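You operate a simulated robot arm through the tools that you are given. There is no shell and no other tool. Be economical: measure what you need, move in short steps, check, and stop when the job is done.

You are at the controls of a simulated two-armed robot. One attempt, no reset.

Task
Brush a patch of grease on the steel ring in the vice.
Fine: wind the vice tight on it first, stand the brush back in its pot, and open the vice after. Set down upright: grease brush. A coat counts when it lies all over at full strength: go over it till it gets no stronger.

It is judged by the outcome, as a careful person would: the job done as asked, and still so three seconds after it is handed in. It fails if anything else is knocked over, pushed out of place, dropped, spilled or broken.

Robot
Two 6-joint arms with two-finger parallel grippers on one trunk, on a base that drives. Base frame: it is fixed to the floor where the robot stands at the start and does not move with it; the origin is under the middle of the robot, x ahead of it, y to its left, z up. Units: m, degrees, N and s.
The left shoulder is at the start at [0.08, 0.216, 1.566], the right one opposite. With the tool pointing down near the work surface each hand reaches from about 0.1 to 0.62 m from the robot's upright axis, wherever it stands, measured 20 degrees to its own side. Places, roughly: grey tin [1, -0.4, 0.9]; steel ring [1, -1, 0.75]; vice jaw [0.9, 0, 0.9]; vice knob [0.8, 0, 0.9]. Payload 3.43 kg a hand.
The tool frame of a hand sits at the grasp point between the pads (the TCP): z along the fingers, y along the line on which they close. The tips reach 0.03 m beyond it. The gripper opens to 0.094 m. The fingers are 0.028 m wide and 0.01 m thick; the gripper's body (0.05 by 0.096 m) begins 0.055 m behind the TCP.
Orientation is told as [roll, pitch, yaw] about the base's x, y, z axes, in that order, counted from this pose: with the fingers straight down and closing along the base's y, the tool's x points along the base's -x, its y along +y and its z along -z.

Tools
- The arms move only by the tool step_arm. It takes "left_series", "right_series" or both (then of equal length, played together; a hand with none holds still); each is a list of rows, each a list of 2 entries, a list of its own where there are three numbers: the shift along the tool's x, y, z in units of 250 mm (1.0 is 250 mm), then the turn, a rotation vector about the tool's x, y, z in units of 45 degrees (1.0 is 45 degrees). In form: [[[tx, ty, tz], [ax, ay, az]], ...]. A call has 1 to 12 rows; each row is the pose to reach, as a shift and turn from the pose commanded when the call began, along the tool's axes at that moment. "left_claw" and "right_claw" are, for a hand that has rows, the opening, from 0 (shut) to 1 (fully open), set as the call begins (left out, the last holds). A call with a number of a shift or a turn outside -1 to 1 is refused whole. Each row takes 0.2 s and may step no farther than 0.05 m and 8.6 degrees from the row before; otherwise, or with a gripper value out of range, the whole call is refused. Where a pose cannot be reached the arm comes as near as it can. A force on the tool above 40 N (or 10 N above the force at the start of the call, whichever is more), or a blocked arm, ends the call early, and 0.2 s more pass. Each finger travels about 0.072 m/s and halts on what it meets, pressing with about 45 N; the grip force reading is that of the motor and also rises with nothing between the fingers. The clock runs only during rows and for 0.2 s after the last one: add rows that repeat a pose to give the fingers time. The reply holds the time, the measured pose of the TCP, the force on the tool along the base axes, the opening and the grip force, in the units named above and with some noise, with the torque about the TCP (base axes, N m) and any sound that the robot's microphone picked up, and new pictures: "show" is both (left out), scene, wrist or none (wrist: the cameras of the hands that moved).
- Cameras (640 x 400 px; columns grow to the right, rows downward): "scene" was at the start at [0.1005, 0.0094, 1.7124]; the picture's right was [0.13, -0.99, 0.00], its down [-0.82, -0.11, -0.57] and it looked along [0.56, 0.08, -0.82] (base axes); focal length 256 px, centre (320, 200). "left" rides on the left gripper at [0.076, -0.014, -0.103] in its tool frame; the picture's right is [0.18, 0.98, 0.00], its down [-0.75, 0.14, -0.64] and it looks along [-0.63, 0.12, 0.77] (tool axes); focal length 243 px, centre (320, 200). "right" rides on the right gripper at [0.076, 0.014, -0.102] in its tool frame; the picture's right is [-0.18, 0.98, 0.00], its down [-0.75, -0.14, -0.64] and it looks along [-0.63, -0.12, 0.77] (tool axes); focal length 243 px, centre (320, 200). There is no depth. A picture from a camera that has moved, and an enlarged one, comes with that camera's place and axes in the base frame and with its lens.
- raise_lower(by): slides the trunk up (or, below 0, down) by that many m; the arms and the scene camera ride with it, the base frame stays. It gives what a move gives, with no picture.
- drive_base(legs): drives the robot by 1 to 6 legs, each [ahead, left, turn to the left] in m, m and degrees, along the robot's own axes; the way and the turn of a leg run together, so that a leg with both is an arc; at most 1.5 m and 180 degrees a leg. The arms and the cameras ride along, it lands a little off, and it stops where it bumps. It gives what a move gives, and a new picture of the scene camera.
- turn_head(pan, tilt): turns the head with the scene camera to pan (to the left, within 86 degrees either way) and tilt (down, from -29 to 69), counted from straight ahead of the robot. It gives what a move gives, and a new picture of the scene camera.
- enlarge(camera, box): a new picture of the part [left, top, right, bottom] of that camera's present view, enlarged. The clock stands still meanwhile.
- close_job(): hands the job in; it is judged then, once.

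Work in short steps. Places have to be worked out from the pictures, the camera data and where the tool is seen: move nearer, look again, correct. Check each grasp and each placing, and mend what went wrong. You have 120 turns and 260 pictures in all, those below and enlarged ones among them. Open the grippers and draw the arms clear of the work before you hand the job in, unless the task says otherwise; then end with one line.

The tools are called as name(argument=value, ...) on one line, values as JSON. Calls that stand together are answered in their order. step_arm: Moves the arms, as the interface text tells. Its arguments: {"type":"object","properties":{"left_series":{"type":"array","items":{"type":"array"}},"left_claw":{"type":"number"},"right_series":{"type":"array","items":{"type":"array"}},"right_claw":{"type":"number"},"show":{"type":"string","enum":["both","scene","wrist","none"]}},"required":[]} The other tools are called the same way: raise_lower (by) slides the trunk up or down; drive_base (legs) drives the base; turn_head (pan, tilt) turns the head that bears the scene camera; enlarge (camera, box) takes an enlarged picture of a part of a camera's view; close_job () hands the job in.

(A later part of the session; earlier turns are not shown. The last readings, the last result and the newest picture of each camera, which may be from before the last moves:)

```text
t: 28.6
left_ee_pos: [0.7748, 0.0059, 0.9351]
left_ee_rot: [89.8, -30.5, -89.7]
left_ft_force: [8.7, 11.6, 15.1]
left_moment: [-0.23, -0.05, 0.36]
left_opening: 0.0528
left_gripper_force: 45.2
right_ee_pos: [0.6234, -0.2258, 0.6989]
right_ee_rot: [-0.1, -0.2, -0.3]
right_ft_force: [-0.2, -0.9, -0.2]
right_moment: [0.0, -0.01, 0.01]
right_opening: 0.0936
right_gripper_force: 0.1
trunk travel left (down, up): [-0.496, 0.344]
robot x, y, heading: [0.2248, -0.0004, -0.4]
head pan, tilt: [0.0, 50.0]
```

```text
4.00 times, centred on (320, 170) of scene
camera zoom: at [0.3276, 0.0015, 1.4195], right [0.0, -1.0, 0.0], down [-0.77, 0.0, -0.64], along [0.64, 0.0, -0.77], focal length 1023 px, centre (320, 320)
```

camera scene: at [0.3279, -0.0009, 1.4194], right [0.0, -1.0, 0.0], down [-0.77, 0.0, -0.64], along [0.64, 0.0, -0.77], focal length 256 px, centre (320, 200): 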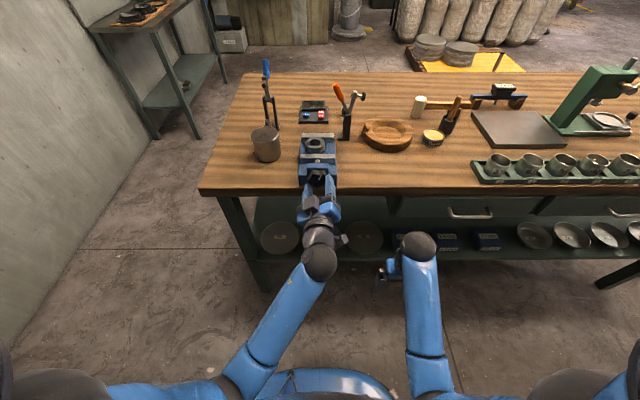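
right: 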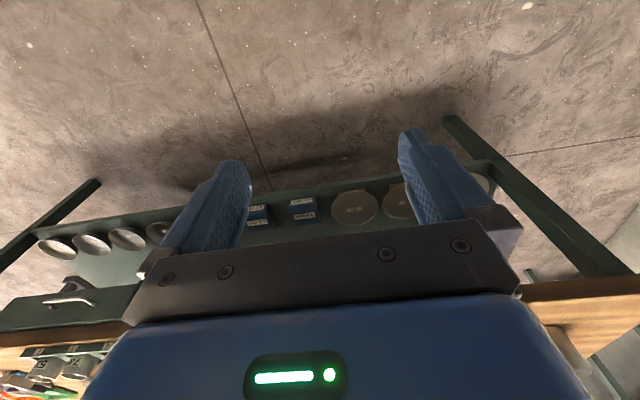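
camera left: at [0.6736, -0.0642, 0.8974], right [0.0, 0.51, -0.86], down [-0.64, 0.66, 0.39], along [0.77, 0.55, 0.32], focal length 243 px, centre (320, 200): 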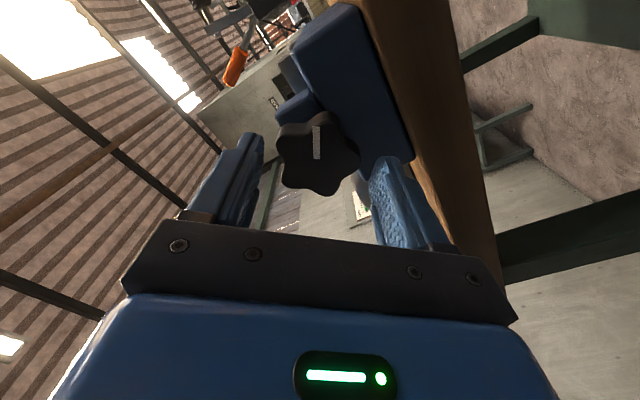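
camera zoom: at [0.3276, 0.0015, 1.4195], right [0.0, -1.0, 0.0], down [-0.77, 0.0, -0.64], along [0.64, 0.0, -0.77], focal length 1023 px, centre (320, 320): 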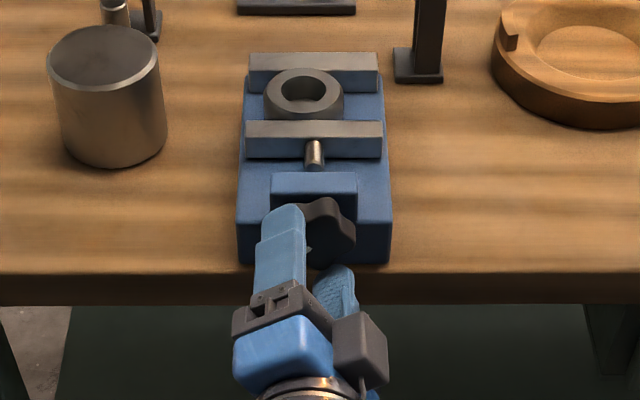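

The jaw needs roughly another three-quarter stroke. I release, swing back 108° and regrip.

step_arm(left_series=[[[0, 0, 0], [0, 0, 0]], [[0, 0, 0], [0, 0, 0]], [[0, 0, 0], [0, 0, -0.18]], [[0, 0, 0], [0, 0, -0.36]], [[0, 0, 0], [0, 0, -0.54]], [[0, 0, 0], [0, 0, -0.72]], [[0, 0, 0], [0, 0, -0.9]]], left_claw=0.72, show="none")

step_arm(left_series=[[[0, 0, 0], [0, 0, -0.18]], [[0, 0, 0], [0, 0, -0.36]], [[0, 0, 0], [0, 0, -0.54]], [[0, 0, 0], [0, 0, -0.72]], [[0, 0, 0], [0, 0, -0.9]]], show="none")

step_arm(left_series=[[[0, 0, 0], [0, 0, -0.18]], [[0, 0, 0], [0, 0, -0.36]], [[0, 0, 0], [0, 0, -0.54]], [[0, 0, 0], [0, 0, -0.6]], [[0, 0, 0], [0, 0, -0.6]]], show="wrist")

step_arm(left_series=[[[0, 0, 0], [0, 0, 0]], [[0, 0, 0], [0, 0, 0]], [[0, 0, 0], [0, 0, 0.1]], [[0, 0, 0], [0, 0, 0.25]], [[0, 0, 0], [0, 0, 0.4]], [[0, 0, 0], [0, 0, 0.4]]], left_claw=0, show="none")

step_arm(left_series=[[[0, 0, 0], [0, 0, 0.18]], [[0, 0, 0], [0, 0, 0.36]], [[0, 0, 0], [0, 0, 0.5]], [[0, 0, 0], [0, 0, 0.5]]], show="none")

enlarge(camera="scene", box=[270, 120, 370, 220])

```text
t: 30.2
left_ee_pos: [0.7757, 0.0026, 0.9358]
left_ee_rot: [89.3, -71.3, -89.3]
left_ft_force: [0.9, 0.1, -0.4]
left_moment: [-0.01, -0.01, -0.04]
left_opening: 0.0676
left_gripper_force: 0.1
right_ee_pos: [0.6226, -0.2275, 0.6981]
right_ee_rot: [0.0, -0.4, -0.2]
right_ft_force: [0.0, 1.1, -0.1]
right_moment: [0.01, 0.0, 0.0]
right_opening: 0.0941
right_gripper_force: 0.1
trunk travel left (down, up): [-0.496, 0.344]
robot x, y, heading: [0.2202, -0.0011, 0.1]
head pan, tilt: [0.0, 50.0]
```

```text
t: 31.4
left_ee_pos: [0.7754, 0.004, 0.9362]
left_ee_rot: [-89.4, -68.2, 89.5]
left_ft_force: [0.8, -0.8, -0.3]
left_moment: [0.01, 0.0, -0.01]
left_opening: 0.0677
left_gripper_force: 0.1
right_ee_pos: [0.623, -0.2261, 0.6977]
right_ee_rot: [-0.1, -0.2, -0.2]
right_ft_force: [0.1, -0.7, -0.1]
right_moment: [-0.02, -0.02, 0.02]
right_opening: 0.094
right_gripper_force: 0.0
trunk travel left (down, up): [-0.496, 0.344]
robot x, y, heading: [0.2229, 0.0015, -0.2]
head pan, tilt: [0.0, 50.0]
```

```text
t: 32.6
left_ee_pos: [0.7754, 0.0043, 0.9357]
left_ee_rot: [-89.7, -41.3, 89.8]
left_ft_force: [-0.1, 0.1, -0.8]
left_moment: [-0.04, 0.03, 0.04]
left_opening: 0.0677
left_gripper_force: 0.1
right_ee_pos: [0.6232, -0.2272, 0.6986]
right_ee_rot: [0.0, -0.2, -0.3]
right_ft_force: [-0.4, -0.4, -0.5]
right_moment: [0.03, 0.01, 0.01]
right_opening: 0.0939
right_gripper_force: 0.0
trunk travel left (down, up): [-0.496, 0.344]
robot x, y, heading: [0.223, -0.0022, -0.2]
head pan, tilt: [0.0, 50.0]
camera left: at [0.6739, -0.0639, 0.898], right [0.0, 0.51, -0.86], down [-0.64, 0.66, 0.39], along [0.77, 0.55, 0.32], focal length 243 px, centre (320, 200)
```

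left: 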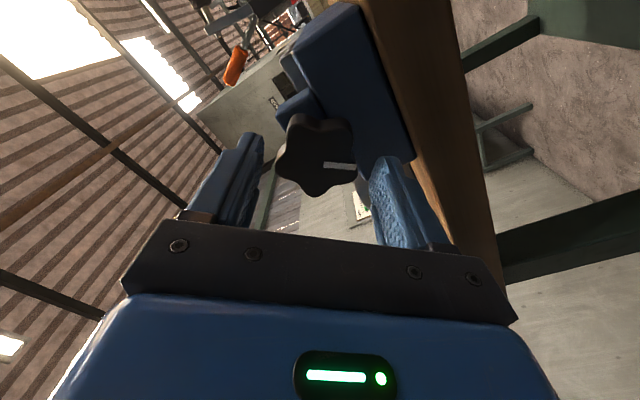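

```text
t: 34.0
left_ee_pos: [0.7752, 0.0027, 0.937]
left_ee_rot: [-89.7, -59.5, 89.7]
left_ft_force: [9.4, -5.0, 12.7]
left_moment: [-0.76, 0.49, -0.54]
left_opening: 0.0541
left_gripper_force: 45.0
right_ee_pos: [0.6239, -0.2267, 0.699]
right_ee_rot: [0.0, -0.2, -0.4]
right_ft_force: [-0.1, -1.0, 0.2]
right_moment: [0.04, 0.0, -0.01]
right_opening: 0.0938
right_gripper_force: 0.1
trunk travel left (down, up): [-0.496, 0.344]
robot x, y, heading: [0.2251, 0.0023, -0.3]
head pan, tilt: [0.0, 50.0]
```

```text
t: 35.0
left_ee_pos: [0.7754, 0.0035, 0.9353]
left_ee_rot: [-87.8, -82.2, 87.6]
left_ft_force: [-0.2, -8.1, 0.5]
left_moment: [-0.39, -0.15, 0.58]
left_opening: 0.0531
left_gripper_force: 44.4
right_ee_pos: [0.6224, -0.2268, 0.6987]
right_ee_rot: [0.2, -0.2, -0.3]
right_ft_force: [0.4, 0.1, 0.5]
right_moment: [0.0, 0.0, 0.01]
right_opening: 0.0941
right_gripper_force: 0.0
trunk travel left (down, up): [-0.496, 0.344]
robot x, y, heading: [0.223, -0.0012, -0.3]
head pan, tilt: [0.0, 50.0]
```

```text
4.00 times, centred on (320, 170) of scene
camera zoom: at [0.3278, -0.0027, 1.4194], right [0.0, -1.0, 0.0], down [-0.77, 0.0, -0.64], along [0.64, 0.0, -0.77], focal length 1023 px, centre (320, 320)
```

zoom: 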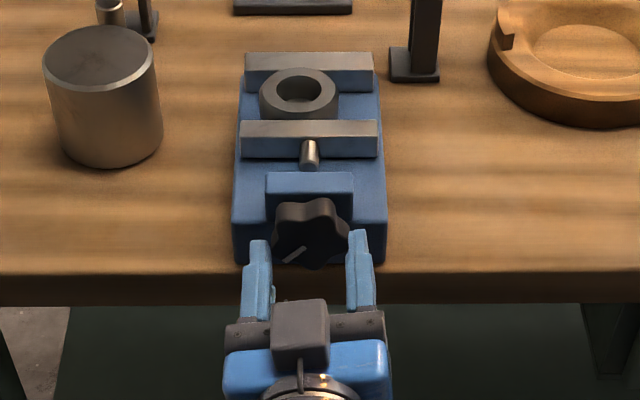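

The grip slipped round the knob this time (torque reached 0.76 N m, mark unmoved), suggesting the jaw is now against the ring. I check the jaw contact closely.

enlarge(camera="scene", box=[295, 125, 345, 165])

step_arm(left_series=[[[0, 0, 0], [0, 0, 0.1]], [[0, 0, 0], [0, 0, 0.2]], [[0, 0, 0], [0, 0, 0.3]]], show="none")

enlarge(camera="scene", box=[270, 120, 370, 220])

```text
10.00 times, centred on (320, 145) of scene
camera zoom: at [0.3278, -0.0027, 1.4194], right [0.0, -1.0, 0.0], down [-0.77, 0.0, -0.64], along [0.64, 0.0, -0.77], focal length 2558 px, centre (320, 750)
```

zoom: 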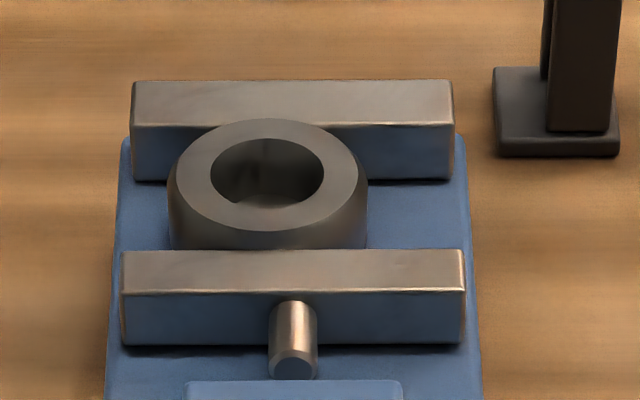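

```text
t: 35.8
left_ee_pos: [0.7748, 0.0026, 0.9351]
left_ee_rot: [85.9, -84.7, -85.9]
left_ft_force: [-5.9, -4.1, -7.4]
left_moment: [-0.85, -0.06, 0.09]
left_opening: 0.0535
left_gripper_force: 45.1
right_ee_pos: [0.6223, -0.2274, 0.6983]
right_ee_rot: [0.0, -0.2, -0.1]
right_ft_force: [0.3, 0.1, 0.1]
right_moment: [0.01, 0.01, -0.02]
right_opening: 0.0938
right_gripper_force: 0.0
trunk travel left (down, up): [-0.496, 0.344]
robot x, y, heading: [0.2192, -0.0002, -0.3]
head pan, tilt: [0.0, 50.0]
```

```text
4.00 times, centred on (320, 170) of scene
camera zoom: at [0.3279, -0.0015, 1.4194], right [0.0, -1.0, 0.0], down [-0.77, 0.0, -0.64], along [0.64, 0.0, -0.77], focal length 1023 px, centre (320, 320)
```

zoom: 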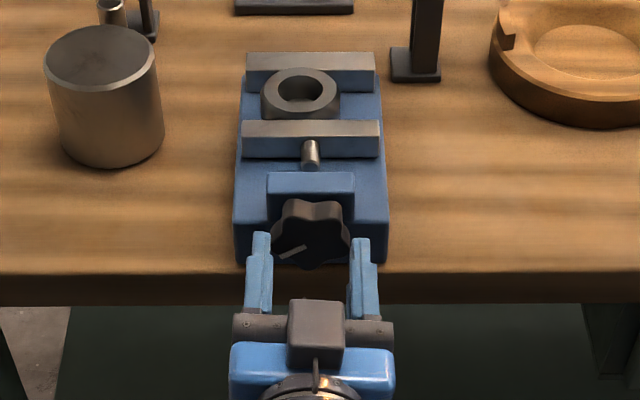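

The jaw is at the ring within about a millimetre, and with the lobes seated the knob moved some 15° under 0.85 N m. I keep tightening gently.

step_arm(left_series=[[[0, 0, 0], [0, 0, 0.12]], [[0, 0, 0], [0, 0, 0.24]], [[0, 0, 0], [0, 0, 0.36]], [[0, 0, 0], [0, 0, 0.36]]], show="none")

enlarge(camera="scene", box=[270, 120, 370, 220])

step_arm(left_series=[[[0, 0, 0], [0, 0, 0.12]], [[0, 0, 0], [0, 0, 0.24]], [[0, 0, 0], [0, 0, 0.36]], [[0, 0, 0], [0, 0, 0.36]]], show="none")

enlarge(camera="scene", box=[270, 120, 370, 220])

```text
t: 36.8
left_ee_pos: [0.7749, 0.0045, 0.9377]
left_ee_rot: [89.6, -68.4, -89.6]
left_ft_force: [0.9, -2.2, 3.0]
left_moment: [-1.07, -0.12, 0.01]
left_opening: 0.0557
left_gripper_force: 45.3
right_ee_pos: [0.6236, -0.2266, 0.6988]
right_ee_rot: [0.0, -0.2, -0.2]
right_ft_force: [0.1, 0.5, -0.3]
right_moment: [-0.03, -0.03, 0.0]
right_opening: 0.0941
right_gripper_force: 0.0
trunk travel left (down, up): [-0.496, 0.344]
robot x, y, heading: [0.2196, -0.0001, -0.4]
head pan, tilt: [0.0, 50.0]
```

```text
4.00 times, centred on (320, 170) of scene
camera zoom: at [0.3281, -0.0013, 1.4195], right [0.0, -1.0, 0.0], down [-0.77, 0.0, -0.64], along [0.64, 0.0, -0.77], focal length 1023 px, centre (320, 320)
```

zoom: 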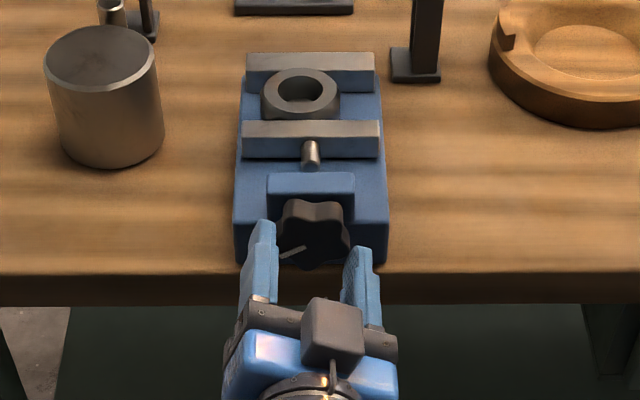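

```text
t: 37.8
left_ee_pos: [0.7749, 0.0049, 0.9354]
left_ee_rot: [89.7, -52.2, -89.5]
left_ft_force: [-0.1, 4.9, 1.1]
left_moment: [-0.79, -0.08, 1.0]
left_opening: 0.0533
left_gripper_force: 45.1
right_ee_pos: [0.6235, -0.2257, 0.6979]
right_ee_rot: [-0.1, -0.2, -0.2]
right_ft_force: [0.9, -0.7, 0.6]
right_moment: [-0.04, -0.01, -0.02]
right_opening: 0.094
right_gripper_force: 0.0
trunk travel left (down, up): [-0.496, 0.344]
robot x, y, heading: [0.2199, 0.0005, -0.2]
head pan, tilt: [0.0, 50.0]
```

```text
4.00 times, centred on (320, 170) of scene
camera zoom: at [0.3279, 0.0001, 1.4195], right [0.0, -1.0, 0.0], down [-0.77, 0.0, -0.64], along [0.64, 0.0, -0.77], focal length 1023 px, centre (320, 320)
```

zoom: 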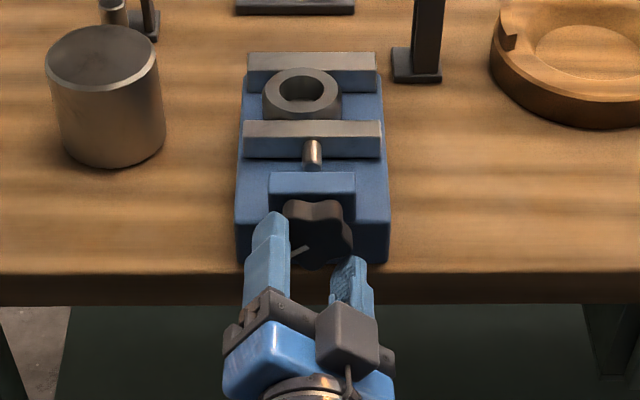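

The knob no longer turns even at ~1.1 N m, and the jaw stays put: tight. I release and back the left hand straight off.

step_arm(left_series=[[[0, 0, 0], [0, 0, 0]], [[0, 0, 0], [0, 0, 0]], [[0, 0, -0.1], [0, 0, 0]], [[0, 0, -0.25], [0, 0, 0]], [[0, 0, -0.4], [0, 0, -0.18]], [[0, 0, -0.55], [0, 0, -0.36]], [[0, 0, -0.65], [0, 0, -0.54]], [[0, 0, -0.65], [0, 0, -0.72]], [[0, 0, -0.65], [0, 0, -0.84]]], left_claw=0.8)

enlarge(camera="scene", box=[270, 120, 370, 220])

enlarge(camera="scene", box=[400, 80, 500, 160])

```text
t: 39.8
left_ee_pos: [0.6137, 0.0042, 0.9369]
left_ee_rot: [-39.5, -89.6, 39.5]
left_ft_force: [0.2, 0.0, 0.6]
left_moment: [-0.03, -0.01, -0.04]
left_opening: 0.0752
left_gripper_force: 0.1
right_ee_pos: [0.6229, -0.2266, 0.6983]
right_ee_rot: [0.0, -0.2, -0.3]
right_ft_force: [0.1, 0.2, 0.0]
right_moment: [0.0, -0.04, -0.03]
right_opening: 0.094
right_gripper_force: 0.0
trunk travel left (down, up): [-0.496, 0.344]
robot x, y, heading: [0.2234, -0.0007, -0.4]
head pan, tilt: [0.0, 50.0]
camera scene: at [0.328, -0.001, 1.4195], right [0.0, -1.0, 0.0], down [-0.77, 0.0, -0.64], along [0.64, 0.0, -0.77], focal length 256 px, centre (320, 200)
camera left: at [0.5113, -0.0113, 0.8625], right [0.0, 0.98, -0.19], down [-0.64, 0.14, 0.76], along [0.77, 0.12, 0.63], focal length 243 px, centre (320, 200)
```

scene: 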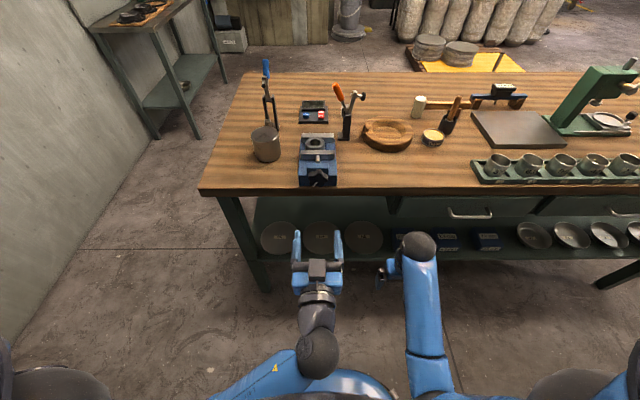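
left: 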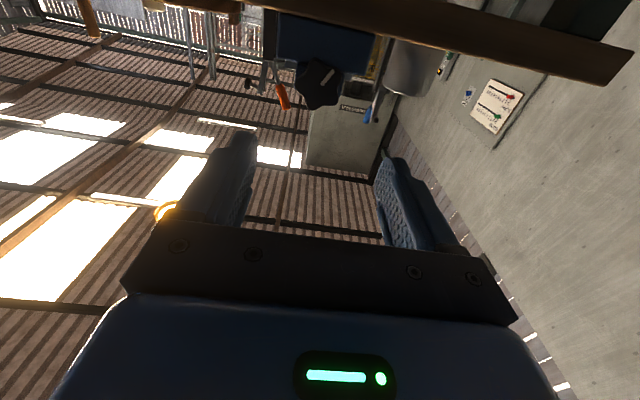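

```text
4.00 times, centred on (320, 170) of scene
camera zoom: at [0.328, -0.001, 1.4195], right [0.0, -1.0, 0.0], down [-0.77, 0.0, -0.64], along [0.64, 0.0, -0.77], focal length 1023 px, centre (320, 320)
```

zoom: 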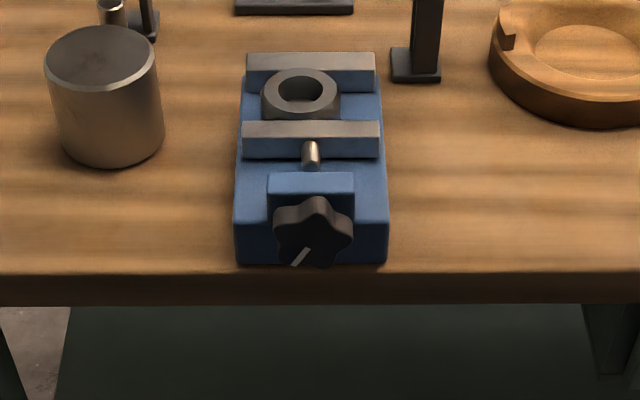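

```text
5.00 times, centred on (450, 120) of scene
camera zoom: at [0.328, -0.001, 1.4195], right [0.0, -1.0, 0.0], down [-0.77, 0.0, -0.64], along [0.64, 0.0, -0.77], focal length 1279 px, centre (-330, 600)
```

zoom: 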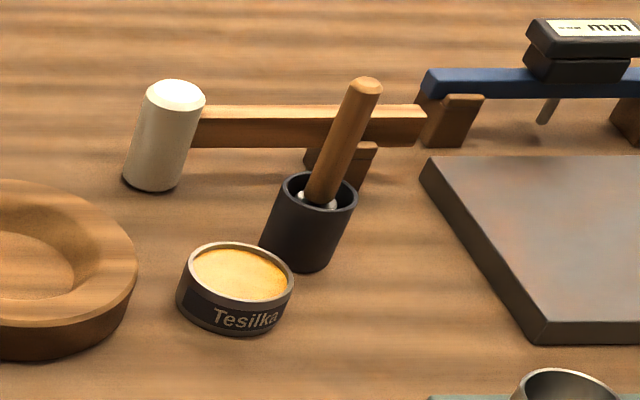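

The vice is tight; the pot is near (1.057,-0.418) and the tin near (1.01,-0.365). I move the left hand aside and back, raise the trunk, and lift the right hand before driving in.

step_arm(left_series=[[[0, 0.15, -0.05], [0, 0, 0]], [[0, 0.3, -0.1], [0, 0, 0]], [[0, 0.45, -0.15], [0, 0, 0]], [[0, 0.6, -0.2], [0, 0, 0]], [[0, 0.75, -0.25], [0, 0, 0]], [[0, 0.9, -0.3], [0, 0, 0]], [[0, 0.98, -0.3], [0, 0, 0]]], show="none")

raise_lower(by=0.3)

step_arm(right_series=[[[0, 0, -0.15], [0, 0, 0]], [[0, 0, -0.3], [0, 0, 0]], [[0, 0, -0.45], [0, 0, 0]], [[0, 0, -0.55], [0, 0, 0]]])

```text
t: 41.4
left_ee_pos: [0.5464, 0.2137, 0.8979]
left_ee_rot: [-30.1, -89.7, 30.0]
left_ft_force: [-0.3, 0.8, 1.1]
left_moment: [-0.01, -0.02, 0.02]
left_opening: 0.075
left_gripper_force: 0.1
left hand out of reach, approached as far as the arm can: row 3, 4, 5, 6, 7
right_ee_pos: [0.6238, -0.2277, 0.6984]
right_ee_rot: [0.0, -0.2, -0.3]
right_ft_force: [1.1, 0.2, 0.7]
right_moment: [0.0, -0.01, -0.03]
right_opening: 0.0939
right_gripper_force: 0.1
trunk travel left (down, up): [-0.496, 0.344]
robot x, y, heading: [0.224, -0.005, -0.1]
head pan, tilt: [0.0, 50.0]
```

```text
t: 44.4
left_ee_pos: [0.5461, 0.2136, 1.1967]
left_ee_rot: [-19.9, -89.7, 20.1]
left_ft_force: [0.3, 0.2, 0.7]
left_moment: [0.01, -0.04, 0.0]
left_opening: 0.0753
left_gripper_force: 0.2
right_ee_pos: [0.6226, -0.2265, 0.9983]
right_ee_rot: [0.0, -0.1, -0.3]
right_ft_force: [-0.3, 0.2, 0.5]
right_moment: [0.0, -0.01, 0.01]
right_opening: 0.0939
right_gripper_force: 0.0
trunk travel left (down, up): [-0.796, 0.044]
robot x, y, heading: [0.22, 0.0012, -0.6]
head pan, tilt: [0.0, 50.0]
```

```text
t: 45.4
left_ee_pos: [0.547, 0.2126, 1.1972]
left_ee_rot: [-20.7, -89.8, 20.7]
left_ft_force: [-0.2, 0.3, 0.8]
left_moment: [-0.01, 0.01, 0.02]
left_opening: 0.0753
left_gripper_force: 0.0
right_ee_pos: [0.6232, -0.2265, 0.9978]
right_ee_rot: [0.0, -0.2, -0.1]
right_ft_force: [0.2, -0.1, 0.1]
right_moment: [0.0, -0.01, 0.0]
right_opening: 0.0939
right_gripper_force: 0.1
right hand out of reach, approached as far as the arm can: row 1, 2, 3, 4
trunk travel left (down, up): [-0.796, 0.044]
robot x, y, heading: [0.2245, -0.0023, -0.1]
head pan, tilt: [0.0, 50.0]
camera scene: at [0.328, -0.0011, 1.7195], right [0.0, -1.0, 0.0], down [-0.77, 0.0, -0.64], along [0.64, 0.0, -0.77], focal length 256 px, centre (320, 200)
camera right: at [0.5473, -0.2113, 1.101], right [0.19, 0.98, 0.0], down [0.75, -0.14, 0.64], along [0.63, -0.12, -0.76], focal length 243 px, centre (320, 200)
```

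scene: 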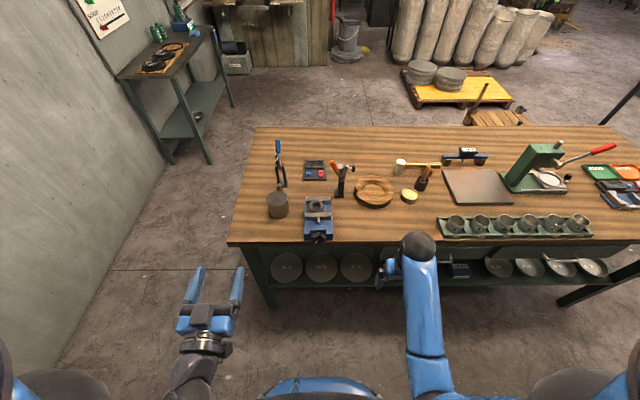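
right: 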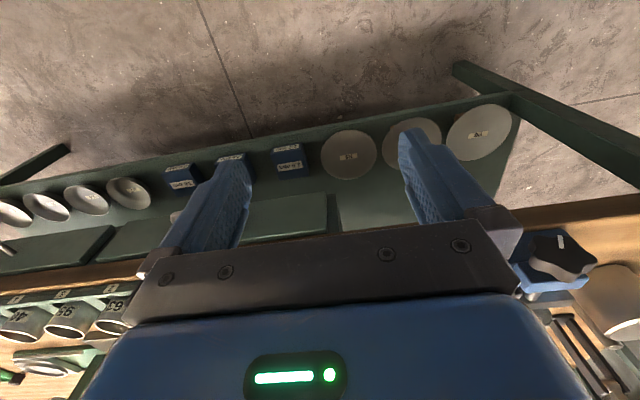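

Two views put the brush handle's top at about (1.066,-0.424,1.022) and the pot's rim at (1.059,-0.418,0.954): nearly upright. I raise the trunk fully and drive in towards (0.48,-0.2).

raise_lower(by=0.04)

drive_base(legs=[[0, -0.2, 0], [0.16, 0, 0]])

```text
t: 46.2
left_ee_pos: [0.5469, 0.2135, 1.238]
left_ee_rot: [-20.4, -89.8, 20.5]
left_ft_force: [0.3, 0.2, -0.1]
left_moment: [0.04, 0.02, -0.02]
left_opening: 0.0752
left_gripper_force: 0.1
right_ee_pos: [0.6221, -0.2271, 1.0388]
right_ee_rot: [0.0, -0.3, -0.2]
right_ft_force: [0.2, -0.7, 0.2]
right_moment: [0.01, -0.01, 0.01]
right_opening: 0.0942
right_gripper_force: 0.0
trunk travel left (down, up): [-0.836, 0.004]
robot x, y, heading: [0.2188, -0.0012, -0.3]
head pan, tilt: [0.0, 50.0]
```

```text
t: 48.8
left_ee_pos: [0.6985, 0.0186, 1.2388]
left_ee_rot: [177.5, -90.1, -177.1]
left_ft_force: [0.0, 0.3, 0.8]
left_moment: [-0.01, 0.04, -0.02]
left_opening: 0.0752
left_gripper_force: 0.0
right_ee_pos: [0.7803, -0.4206, 1.0397]
right_ee_rot: [-0.1, -0.4, 0.2]
right_ft_force: [-0.2, -1.0, 0.1]
right_moment: [0.03, -0.03, -0.03]
right_opening: 0.0938
right_gripper_force: 0.1
trunk travel left (down, up): [-0.836, 0.004]
robot x, y, heading: [0.3808, -0.1965, 0.3]
head pan, tilt: [0.0, 50.0]
camera scene: at [0.4818, -0.1986, 1.7599], right [0.0, -1.0, 0.0], down [-0.76, 0.0, -0.65], along [0.65, 0.0, -0.76], focal length 256 px, centre (320, 200)
```

scene: 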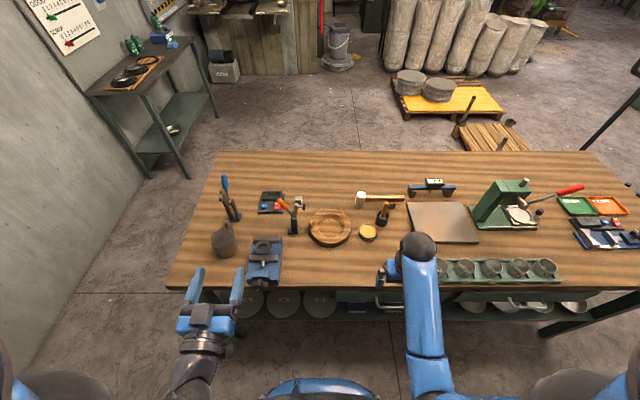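

Path clear; another 0.10 m ahead, then a look with the right wrist camera.

drive_base(legs=[[0.1, 0, 0]])

enlarge(camera="scene", box=[240, 130, 480, 280])

enlarge(camera="right", box=[0, 0, 640, 400])

```text
t: 50.0
left_ee_pos: [0.7961, 0.02, 1.2402]
left_ee_rot: [-161.8, -89.8, 162.4]
left_ft_force: [-0.8, -0.5, 0.8]
left_moment: [0.01, 0.01, 0.03]
left_opening: 0.0754
left_gripper_force: 0.1
right_ee_pos: [0.8763, -0.4196, 1.0427]
right_ee_rot: [0.0, -0.5, 0.1]
right_ft_force: [-0.3, 1.1, -0.1]
right_moment: [0.0, -0.1, 0.02]
right_opening: 0.0942
right_gripper_force: 0.1
trunk travel left (down, up): [-0.836, 0.004]
robot x, y, heading: [0.4789, -0.1966, 0.2]
head pan, tilt: [0.0, 50.0]
camera scene: at [0.5752, -0.1962, 1.7604], right [0.0, -1.0, 0.0], down [-0.76, 0.0, -0.65], along [0.65, 0.0, -0.76], focal length 256 px, centre (320, 200)
```

scene: 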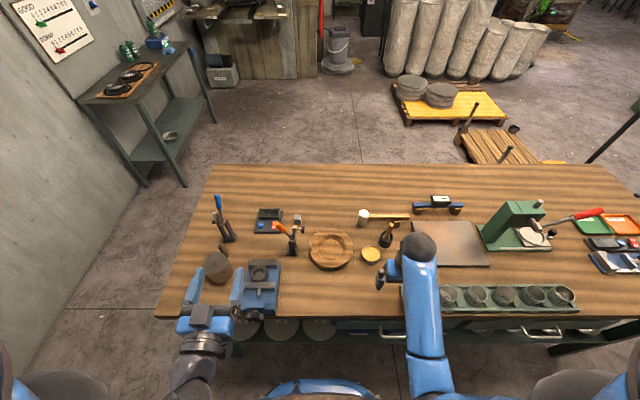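

```text
2.67 times, centred on (360, 205) of scene
camera zoom: at [0.5752, -0.1962, 1.7604], right [0.0, -1.0, 0.0], down [-0.76, 0.0, -0.65], along [0.65, 0.0, -0.76], focal length 682 px, centre (213, 187)
```

zoom: 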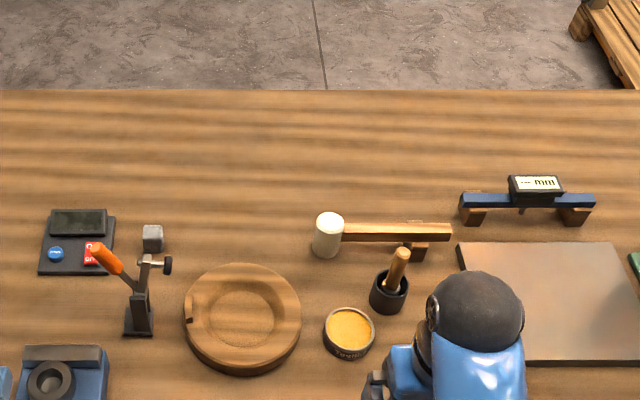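

```text
1.00 times, centred on (320, 200) of right (not enlarged: the box is as wide or as high as the picture)
camera zoom: at [0.8002, -0.405, 1.1433], right [0.18, 0.98, 0.0], down [0.75, -0.14, 0.65], along [0.64, -0.12, -0.76], focal length 243 px, centre (320, 200)
```

zoom: 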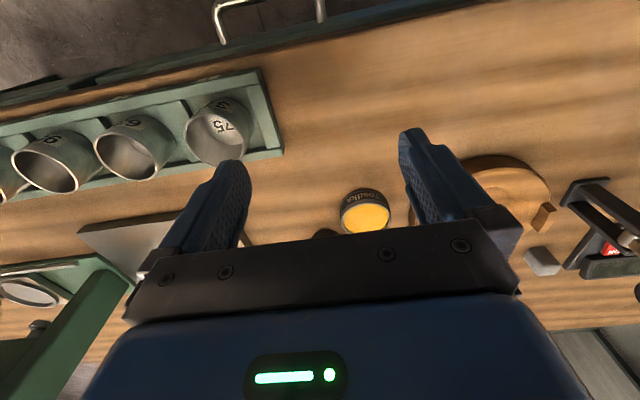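

The pot reads between (1.06,-0.42) and (1.09,-0.44), so I bring the right hand higher and nearer to measure better.

step_arm(right_series=[[[-0.1, 0, -0.1], [0, 0, 0]], [[-0.2, 0, -0.2], [0, 0, 0]], [[-0.3, 0, -0.24], [0, 0, 0]], [[-0.4, 0, -0.24], [0, 0, 0]], [[-0.4, 0, -0.24], [0, 0, 0]]])

```text
t: 51.2
left_ee_pos: [0.8033, 0.0187, 1.2369]
left_ee_rot: [-17.6, -89.8, 18.1]
left_ft_force: [-0.3, 0.1, 0.2]
left_moment: [-0.02, 0.01, 0.02]
left_opening: 0.0753
left_gripper_force: 0.1
right_ee_pos: [0.9956, -0.4187, 1.0622]
right_ee_rot: [0.0, -0.3, 0.2]
right_ft_force: [0.5, 0.1, -0.6]
right_moment: [0.0, -0.02, 0.0]
right_opening: 0.0939
right_gripper_force: 0.0
right hand out of reach, approached as far as the arm can: row 1, 2, 3, 4, 5
trunk travel left (down, up): [-0.836, 0.004]
robot x, y, heading: [0.48, -0.1955, 0.4]
head pan, tilt: [0.0, 50.0]
camera scene: at [0.5871, -0.1968, 1.7595], right [0.0, -1.0, 0.0], down [-0.77, 0.0, -0.64], along [0.64, 0.0, -0.77], focal length 256 px, centre (320, 200)
camera right: at [0.9192, -0.4046, 1.1647], right [0.18, 0.98, 0.0], down [0.75, -0.14, 0.65], along [0.64, -0.12, -0.76], focal length 243 px, centre (320, 200)
```

scene: 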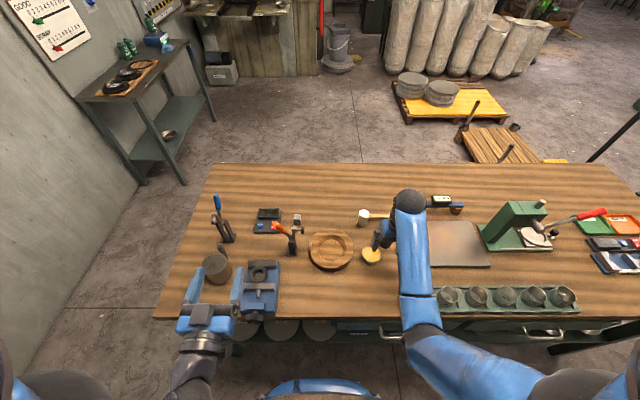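
right: 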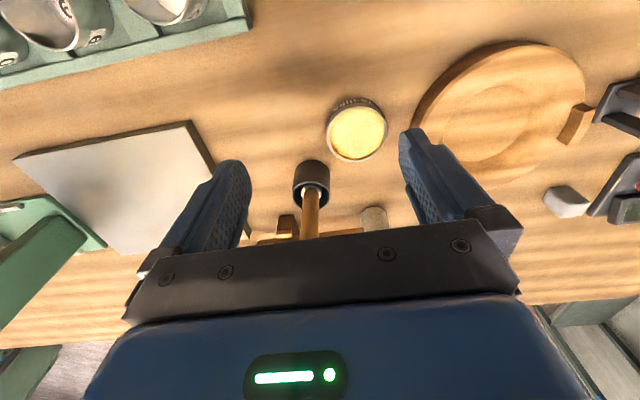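

Pot now measures (1.078,-0.441), tin (1.037,-0.386), handle near-vertical. With the fingers straddling it, I slide the hand over so the handle comes between the pads.

step_arm(right_series=[[[0, -0.09, 0], [0, 0, 0]], [[-0.1, -0.096, 0], [0, 0, 0]], [[-0.2, -0.096, 0], [0, 0, 0]], [[-0.28, -0.096, 0], [0, 0, 0]], [[-0.34, -0.096, 0], [0, 0, 0]], [[-0.34, -0.096, 0], [0, 0, 0]]])

```text
t: 52.6
left_ee_pos: [0.8019, 0.0191, 1.2369]
left_ee_rot: [-17.2, -89.9, 17.6]
left_ft_force: [0.1, -0.2, -0.1]
left_moment: [0.02, 0.0, -0.01]
left_opening: 0.0752
left_gripper_force: 0.1
right_ee_pos: [1.0829, -0.4445, 1.0615]
right_ee_rot: [0.0, -0.3, 0.1]
right_ft_force: [-0.4, 0.5, 0.5]
right_moment: [-0.03, -0.02, -0.01]
right_opening: 0.0942
right_gripper_force: 0.2
trunk travel left (down, up): [-0.836, 0.004]
robot x, y, heading: [0.4797, -0.1986, 0.3]
head pan, tilt: [0.0, 50.0]
camera scene: at [0.5876, -0.1966, 1.7594], right [0.0, -1.0, 0.0], down [-0.77, 0.0, -0.64], along [0.64, 0.0, -0.77], focal length 256 px, centre (320, 200)
camera right: at [1.0069, -0.4305, 1.1646], right [0.18, 0.98, 0.0], down [0.75, -0.14, 0.64], along [0.63, -0.12, -0.76], focal length 243 px, centre (320, 200)
```

scene: 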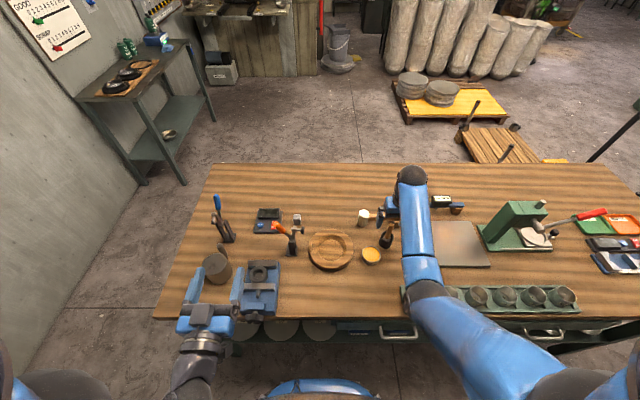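
right: 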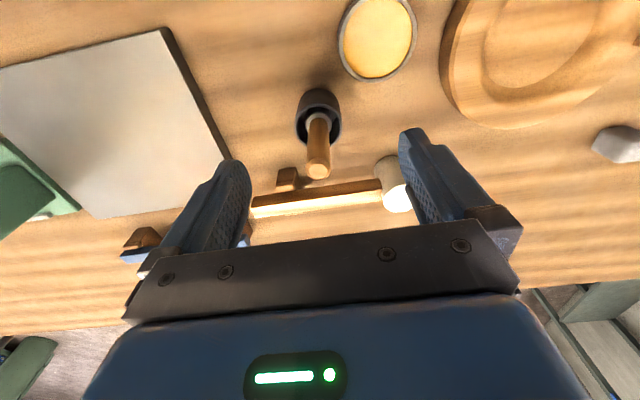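

The handle leans slightly away: top about (1.098,-0.449). I nudge +10 mm in x, -3 mm in y and descend 60 mm, watching force.

step_arm(right_series=[[[-0.04, -0.014, 0], [0, 0, 0]], [[-0.04, -0.014, 0.08], [0, 0, 0]], [[-0.04, -0.014, 0.16], [0, 0, 0]], [[-0.04, -0.014, 0.24], [0, 0, 0]], [[-0.04, -0.014, 0.24], [0, 0, 0]]], show="wrist")

enlarge(camera="scene", box=[330, 170, 450, 290])

```text
t: 53.8
left_ee_pos: [0.8034, 0.0193, 1.2377]
left_ee_rot: [-14.8, -89.7, 15.4]
left_ft_force: [0.9, 0.2, 0.5]
left_moment: [-0.03, -0.02, 0.04]
left_opening: 0.0752
left_gripper_force: 0.0
right_ee_pos: [1.0906, -0.4471, 1.0005]
right_ee_rot: [0.0, -0.2, 0.1]
right_ft_force: [0.2, 0.4, 0.6]
right_moment: [0.02, 0.01, 0.04]
right_opening: 0.0941
right_gripper_force: 0.1
trunk travel left (down, up): [-0.836, 0.004]
robot x, y, heading: [0.4832, -0.1953, 0.4]
head pan, tilt: [0.0, 50.0]
camera right: at [1.015, -0.4327, 1.1044], right [0.18, 0.98, 0.0], down [0.75, -0.14, 0.64], along [0.63, -0.12, -0.76], focal length 243 px, centre (320, 200)
```

right: 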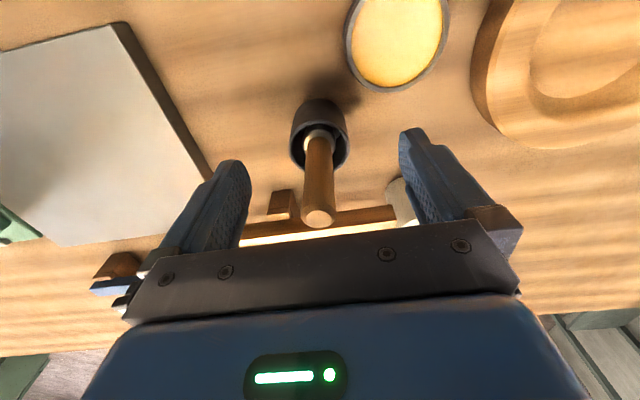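

```text
3.33 times, centred on (390, 230) of scene
camera zoom: at [0.588, -0.1967, 1.7594], right [0.0, -1.0, 0.0], down [-0.77, 0.0, -0.64], along [0.64, 0.0, -0.77], focal length 853 px, centre (87, 100)
```

zoom: 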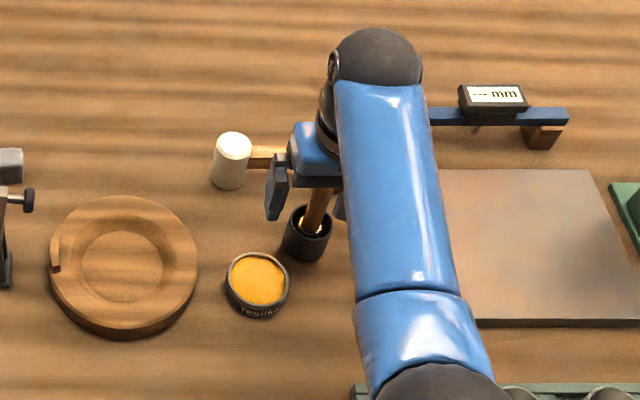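

Handle top triangulates to (1.108,-0.451,1.007), leaning ~12° away from me. I move in 12 mm further, go down 15 mm and close.

step_arm(right_series=[[[-0.048, -0.012, 0], [0, 0, 0]], [[-0.048, -0.012, 0.06], [0, 0, 0]], [[-0.048, -0.012, 0.06], [0, 0, 0]]], show="wrist")

step_arm(right_series=[[[0, 0, 0], [0, 0, 0]], [[0, 0, 0], [0, 0, 0]], [[0, 0, 0], [0, 0, 0]], [[0, 0, 0], [0, 0, 0]]], right_claw=0, show="wrist")

```text
t: 54.6
left_ee_pos: [0.8047, 0.0205, 1.2371]
left_ee_rot: [-18.1, -89.8, 18.5]
left_ft_force: [-0.6, 1.0, -0.6]
left_moment: [-0.01, 0.02, -0.03]
left_opening: 0.0752
left_gripper_force: 0.1
right_ee_pos: [1.1026, -0.4518, 0.9876]
right_ee_rot: [0.1, -0.2, 0.2]
right_ft_force: [-0.7, -0.5, 0.2]
right_moment: [-0.01, 0.0, 0.01]
right_opening: 0.094
right_gripper_force: 0.2
trunk travel left (down, up): [-0.836, 0.004]
robot x, y, heading: [0.4793, -0.1985, 0.1]
head pan, tilt: [0.0, 50.0]
camera right: at [1.0273, -0.4367, 1.09], right [0.18, 0.98, 0.0], down [0.75, -0.14, 0.64], along [0.63, -0.12, -0.76], focal length 243 px, centre (320, 200)
```

right: 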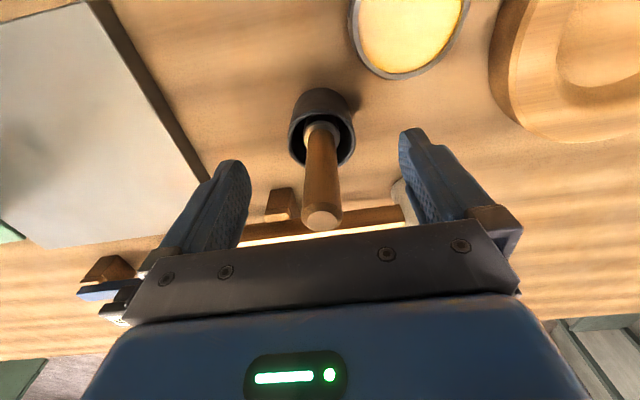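

```text
t: 55.6
left_ee_pos: [0.8041, 0.0191, 1.238]
left_ee_rot: [-16.7, -89.8, 17.0]
left_ft_force: [-0.1, 0.1, 0.6]
left_moment: [0.02, -0.03, -0.03]
left_opening: 0.0752
left_gripper_force: 0.1
right_ee_pos: [1.1023, -0.4509, 0.9866]
right_ee_rot: [0.1, -0.2, 0.2]
right_ft_force: [-0.1, 0.0, 0.1]
right_moment: [0.01, 0.01, -0.04]
right_opening: 0.0189
right_gripper_force: 44.8
trunk travel left (down, up): [-0.836, 0.004]
robot x, y, heading: [0.4833, -0.1978, 0.3]
head pan, tilt: [0.0, 50.0]
camera right: at [1.0275, -0.4367, 1.0898], right [0.18, 0.98, 0.0], down [0.75, -0.14, 0.64], along [0.63, -0.12, -0.76], focal length 243 px, centre (320, 200)
```

right: 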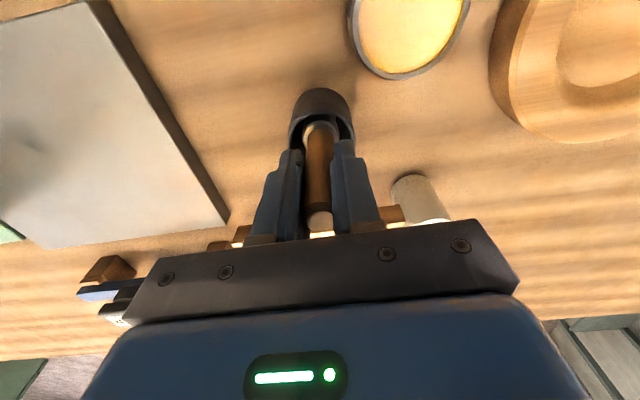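

Handle gripped (19 mm, 45 N). I lift slowly along its axis and check the pot stays.

step_arm(right_series=[[[-0.02, 0, -0.1], [0, 0, 0]], [[-0.04, 0, -0.2], [0, 0, 0]], [[-0.06, 0, -0.3], [0, 0, 0]], [[-0.07, 0, -0.37], [0, 0, 0]], [[-0.07, 0, -0.37], [0, 0, 0]]], show="both")

enlarge(camera="scene", box=[330, 170, 450, 290])

```text
t: 56.8
left_ee_pos: [0.8034, 0.0198, 1.2374]
left_ee_rot: [-17.4, -89.8, 17.8]
left_ft_force: [-0.2, 1.3, 0.7]
left_moment: [-0.03, 0.0, 0.0]
left_opening: 0.075
left_gripper_force: 0.1
right_ee_pos: [1.1228, -0.4511, 1.0801]
right_ee_rot: [0.1, -0.3, 0.1]
right_ft_force: [-0.4, 0.7, -0.6]
right_moment: [0.0, 0.0, -0.01]
right_opening: 0.0189
right_gripper_force: 45.1
trunk travel left (down, up): [-0.836, 0.004]
robot x, y, heading: [0.4797, -0.1992, -0.1]
head pan, tilt: [0.0, 50.0]
camera scene: at [0.5875, -0.1966, 1.7595], right [0.0, -1.0, 0.0], down [-0.77, 0.0, -0.64], along [0.64, 0.0, -0.77], focal length 256 px, centre (320, 200)
camera right: at [1.0462, -0.4369, 1.1824], right [0.18, 0.98, 0.0], down [0.75, -0.14, 0.64], along [0.63, -0.12, -0.76], focal length 243 px, centre (320, 200)
```

scene: 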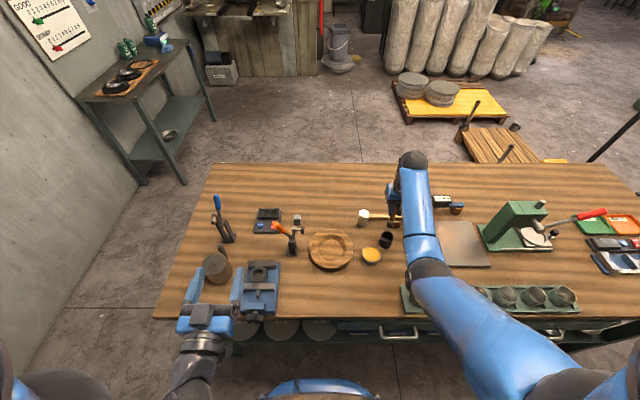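
right: 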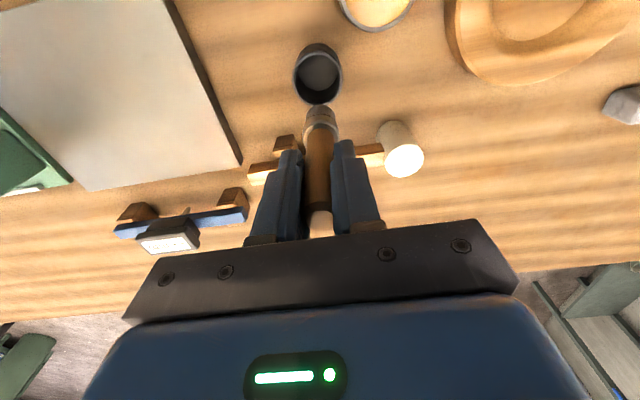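

```text
3.33 times, centred on (390, 230) of scene
camera zoom: at [0.5875, -0.1966, 1.7595], right [0.0, -1.0, 0.0], down [-0.77, 0.0, -0.64], along [0.64, 0.0, -0.77], focal length 853 px, centre (87, 100)
```

zoom: 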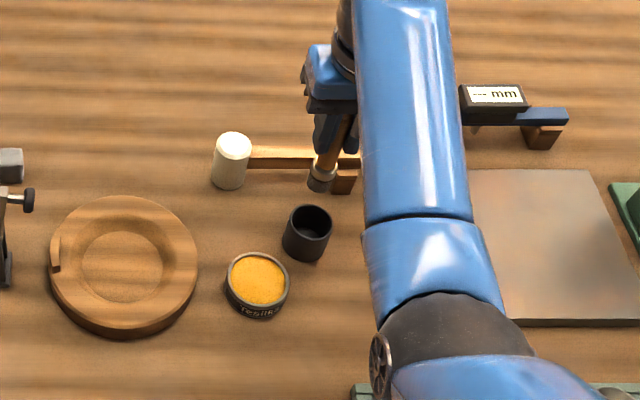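

The brush is out, its tip about 70 mm below the TCP and 15 mm nearer me; the pot stands. I move the tip over the grease tin at about (1.041,-0.387).

step_arm(right_series=[[[0.09, 0.08, 0], [0, 0, 0]], [[0.18, 0.16, 0], [0, 0, 0]], [[0.268, 0.248, 0], [0, 0, 0]], [[0.268, 0.248, 0.08], [0, 0, 0]], [[0.268, 0.248, 0.12], [0, 0, 0]], [[0.268, 0.248, 0.12], [0, 0, 0]]], show="wrist")

enlarge(camera="scene", box=[330, 200, 430, 280])

```text
t: 58.2
left_ee_pos: [0.8032, 0.0193, 1.2373]
left_ee_rot: [-21.2, -89.8, 21.6]
left_ft_force: [0.3, 1.0, -0.2]
left_moment: [-0.01, 0.04, 0.01]
left_opening: 0.0753
left_gripper_force: 0.0
right_ee_pos: [1.0547, -0.3901, 1.0499]
right_ee_rot: [0.0, -0.1, 0.2]
right_ft_force: [0.8, 0.5, 0.4]
right_moment: [-0.01, -0.01, 0.0]
right_opening: 0.0189
right_gripper_force: 45.2
trunk travel left (down, up): [-0.836, 0.004]
robot x, y, heading: [0.4802, -0.1972, 0.2]
head pan, tilt: [0.0, 50.0]
camera right: at [0.9787, -0.3747, 1.1523], right [0.18, 0.98, 0.0], down [0.75, -0.14, 0.64], along [0.63, -0.12, -0.77], focal length 243 px, centre (320, 200)
```

right: 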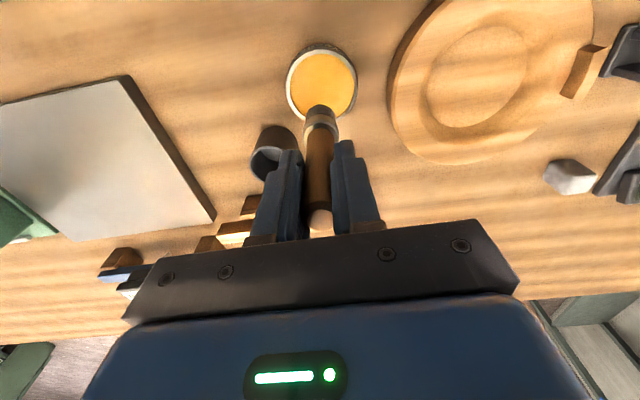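

```text
5.00 times, centred on (380, 240) of scene
camera zoom: at [0.5872, -0.1962, 1.7595], right [0.0, -1.0, 0.0], down [-0.77, 0.0, -0.64], along [0.64, 0.0, -0.77], focal length 1279 px, centre (20, 0)
```

zoom: 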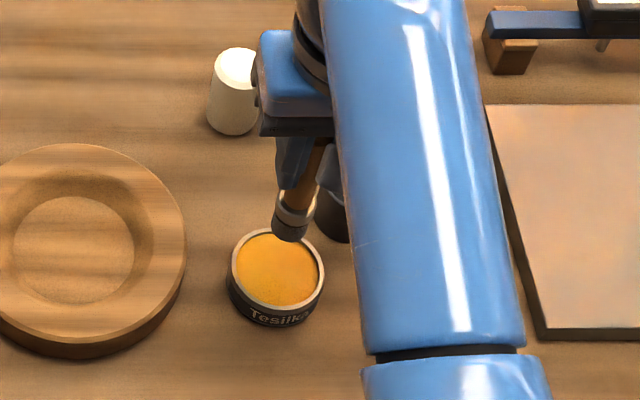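

Tip is centred over the tin in both views. I lower slowly into the grease, watching for contact.

step_arm(right_series=[[[0, 0, 0.06], [0, 0, 0]], [[0, 0, 0.12], [0, 0, 0]], [[0, 0, 0.18], [0, 0, 0]], [[0, 0, 0.2], [0, 0, 0]], [[0, 0, 0.2], [0, 0, 0]]], show="wrist")

enlarge(camera="scene", box=[330, 200, 430, 280])

```text
t: 59.4
left_ee_pos: [0.8018, 0.0191, 1.2382]
left_ee_rot: [-50.4, -89.8, 50.7]
left_ft_force: [1.0, -0.4, 0.8]
left_moment: [0.0, 0.03, 0.02]
left_opening: 0.0754
left_gripper_force: 0.2
right_ee_pos: [1.0572, -0.3895, 1.0078]
right_ee_rot: [-0.2, -1.0, 0.0]
right_ft_force: [-8.4, 0.2, 24.2]
right_moment: [-0.19, 0.9, -0.04]
right_opening: 0.0189
right_gripper_force: 45.1
trunk travel left (down, up): [-0.836, 0.004]
robot x, y, heading: [0.4796, -0.1963, 0.0]
head pan, tilt: [0.0, 50.0]
stopped in row 5 (right hand): the force on the tool passed its limit at 43 N (the readings are from after the stop); the commanded pose is now the measured one
camera right: at [0.9803, -0.376, 1.1089], right [0.18, 0.98, 0.0], down [0.74, -0.14, 0.65], along [0.64, -0.12, -0.76], focal length 243 px, centre (320, 200)
```

right: 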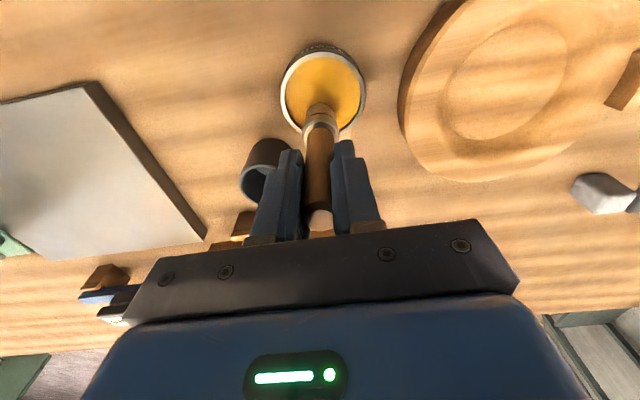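

```text
5.00 times, centred on (380, 240) of scene
camera zoom: at [0.5844, -0.1958, 1.7597], right [0.0, -1.0, 0.0], down [-0.77, 0.0, -0.64], along [0.64, 0.0, -0.77], focal length 1279 px, centre (20, 0)
```

zoom: 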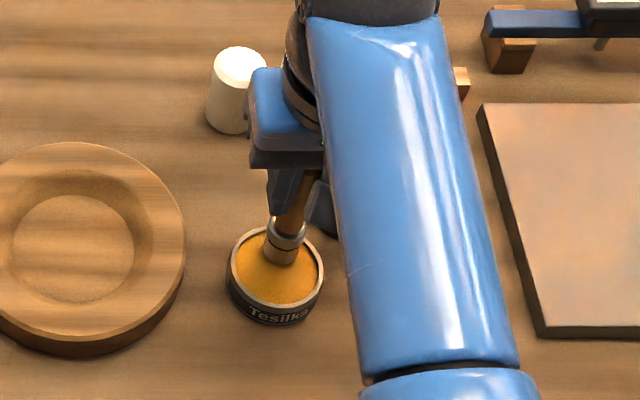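

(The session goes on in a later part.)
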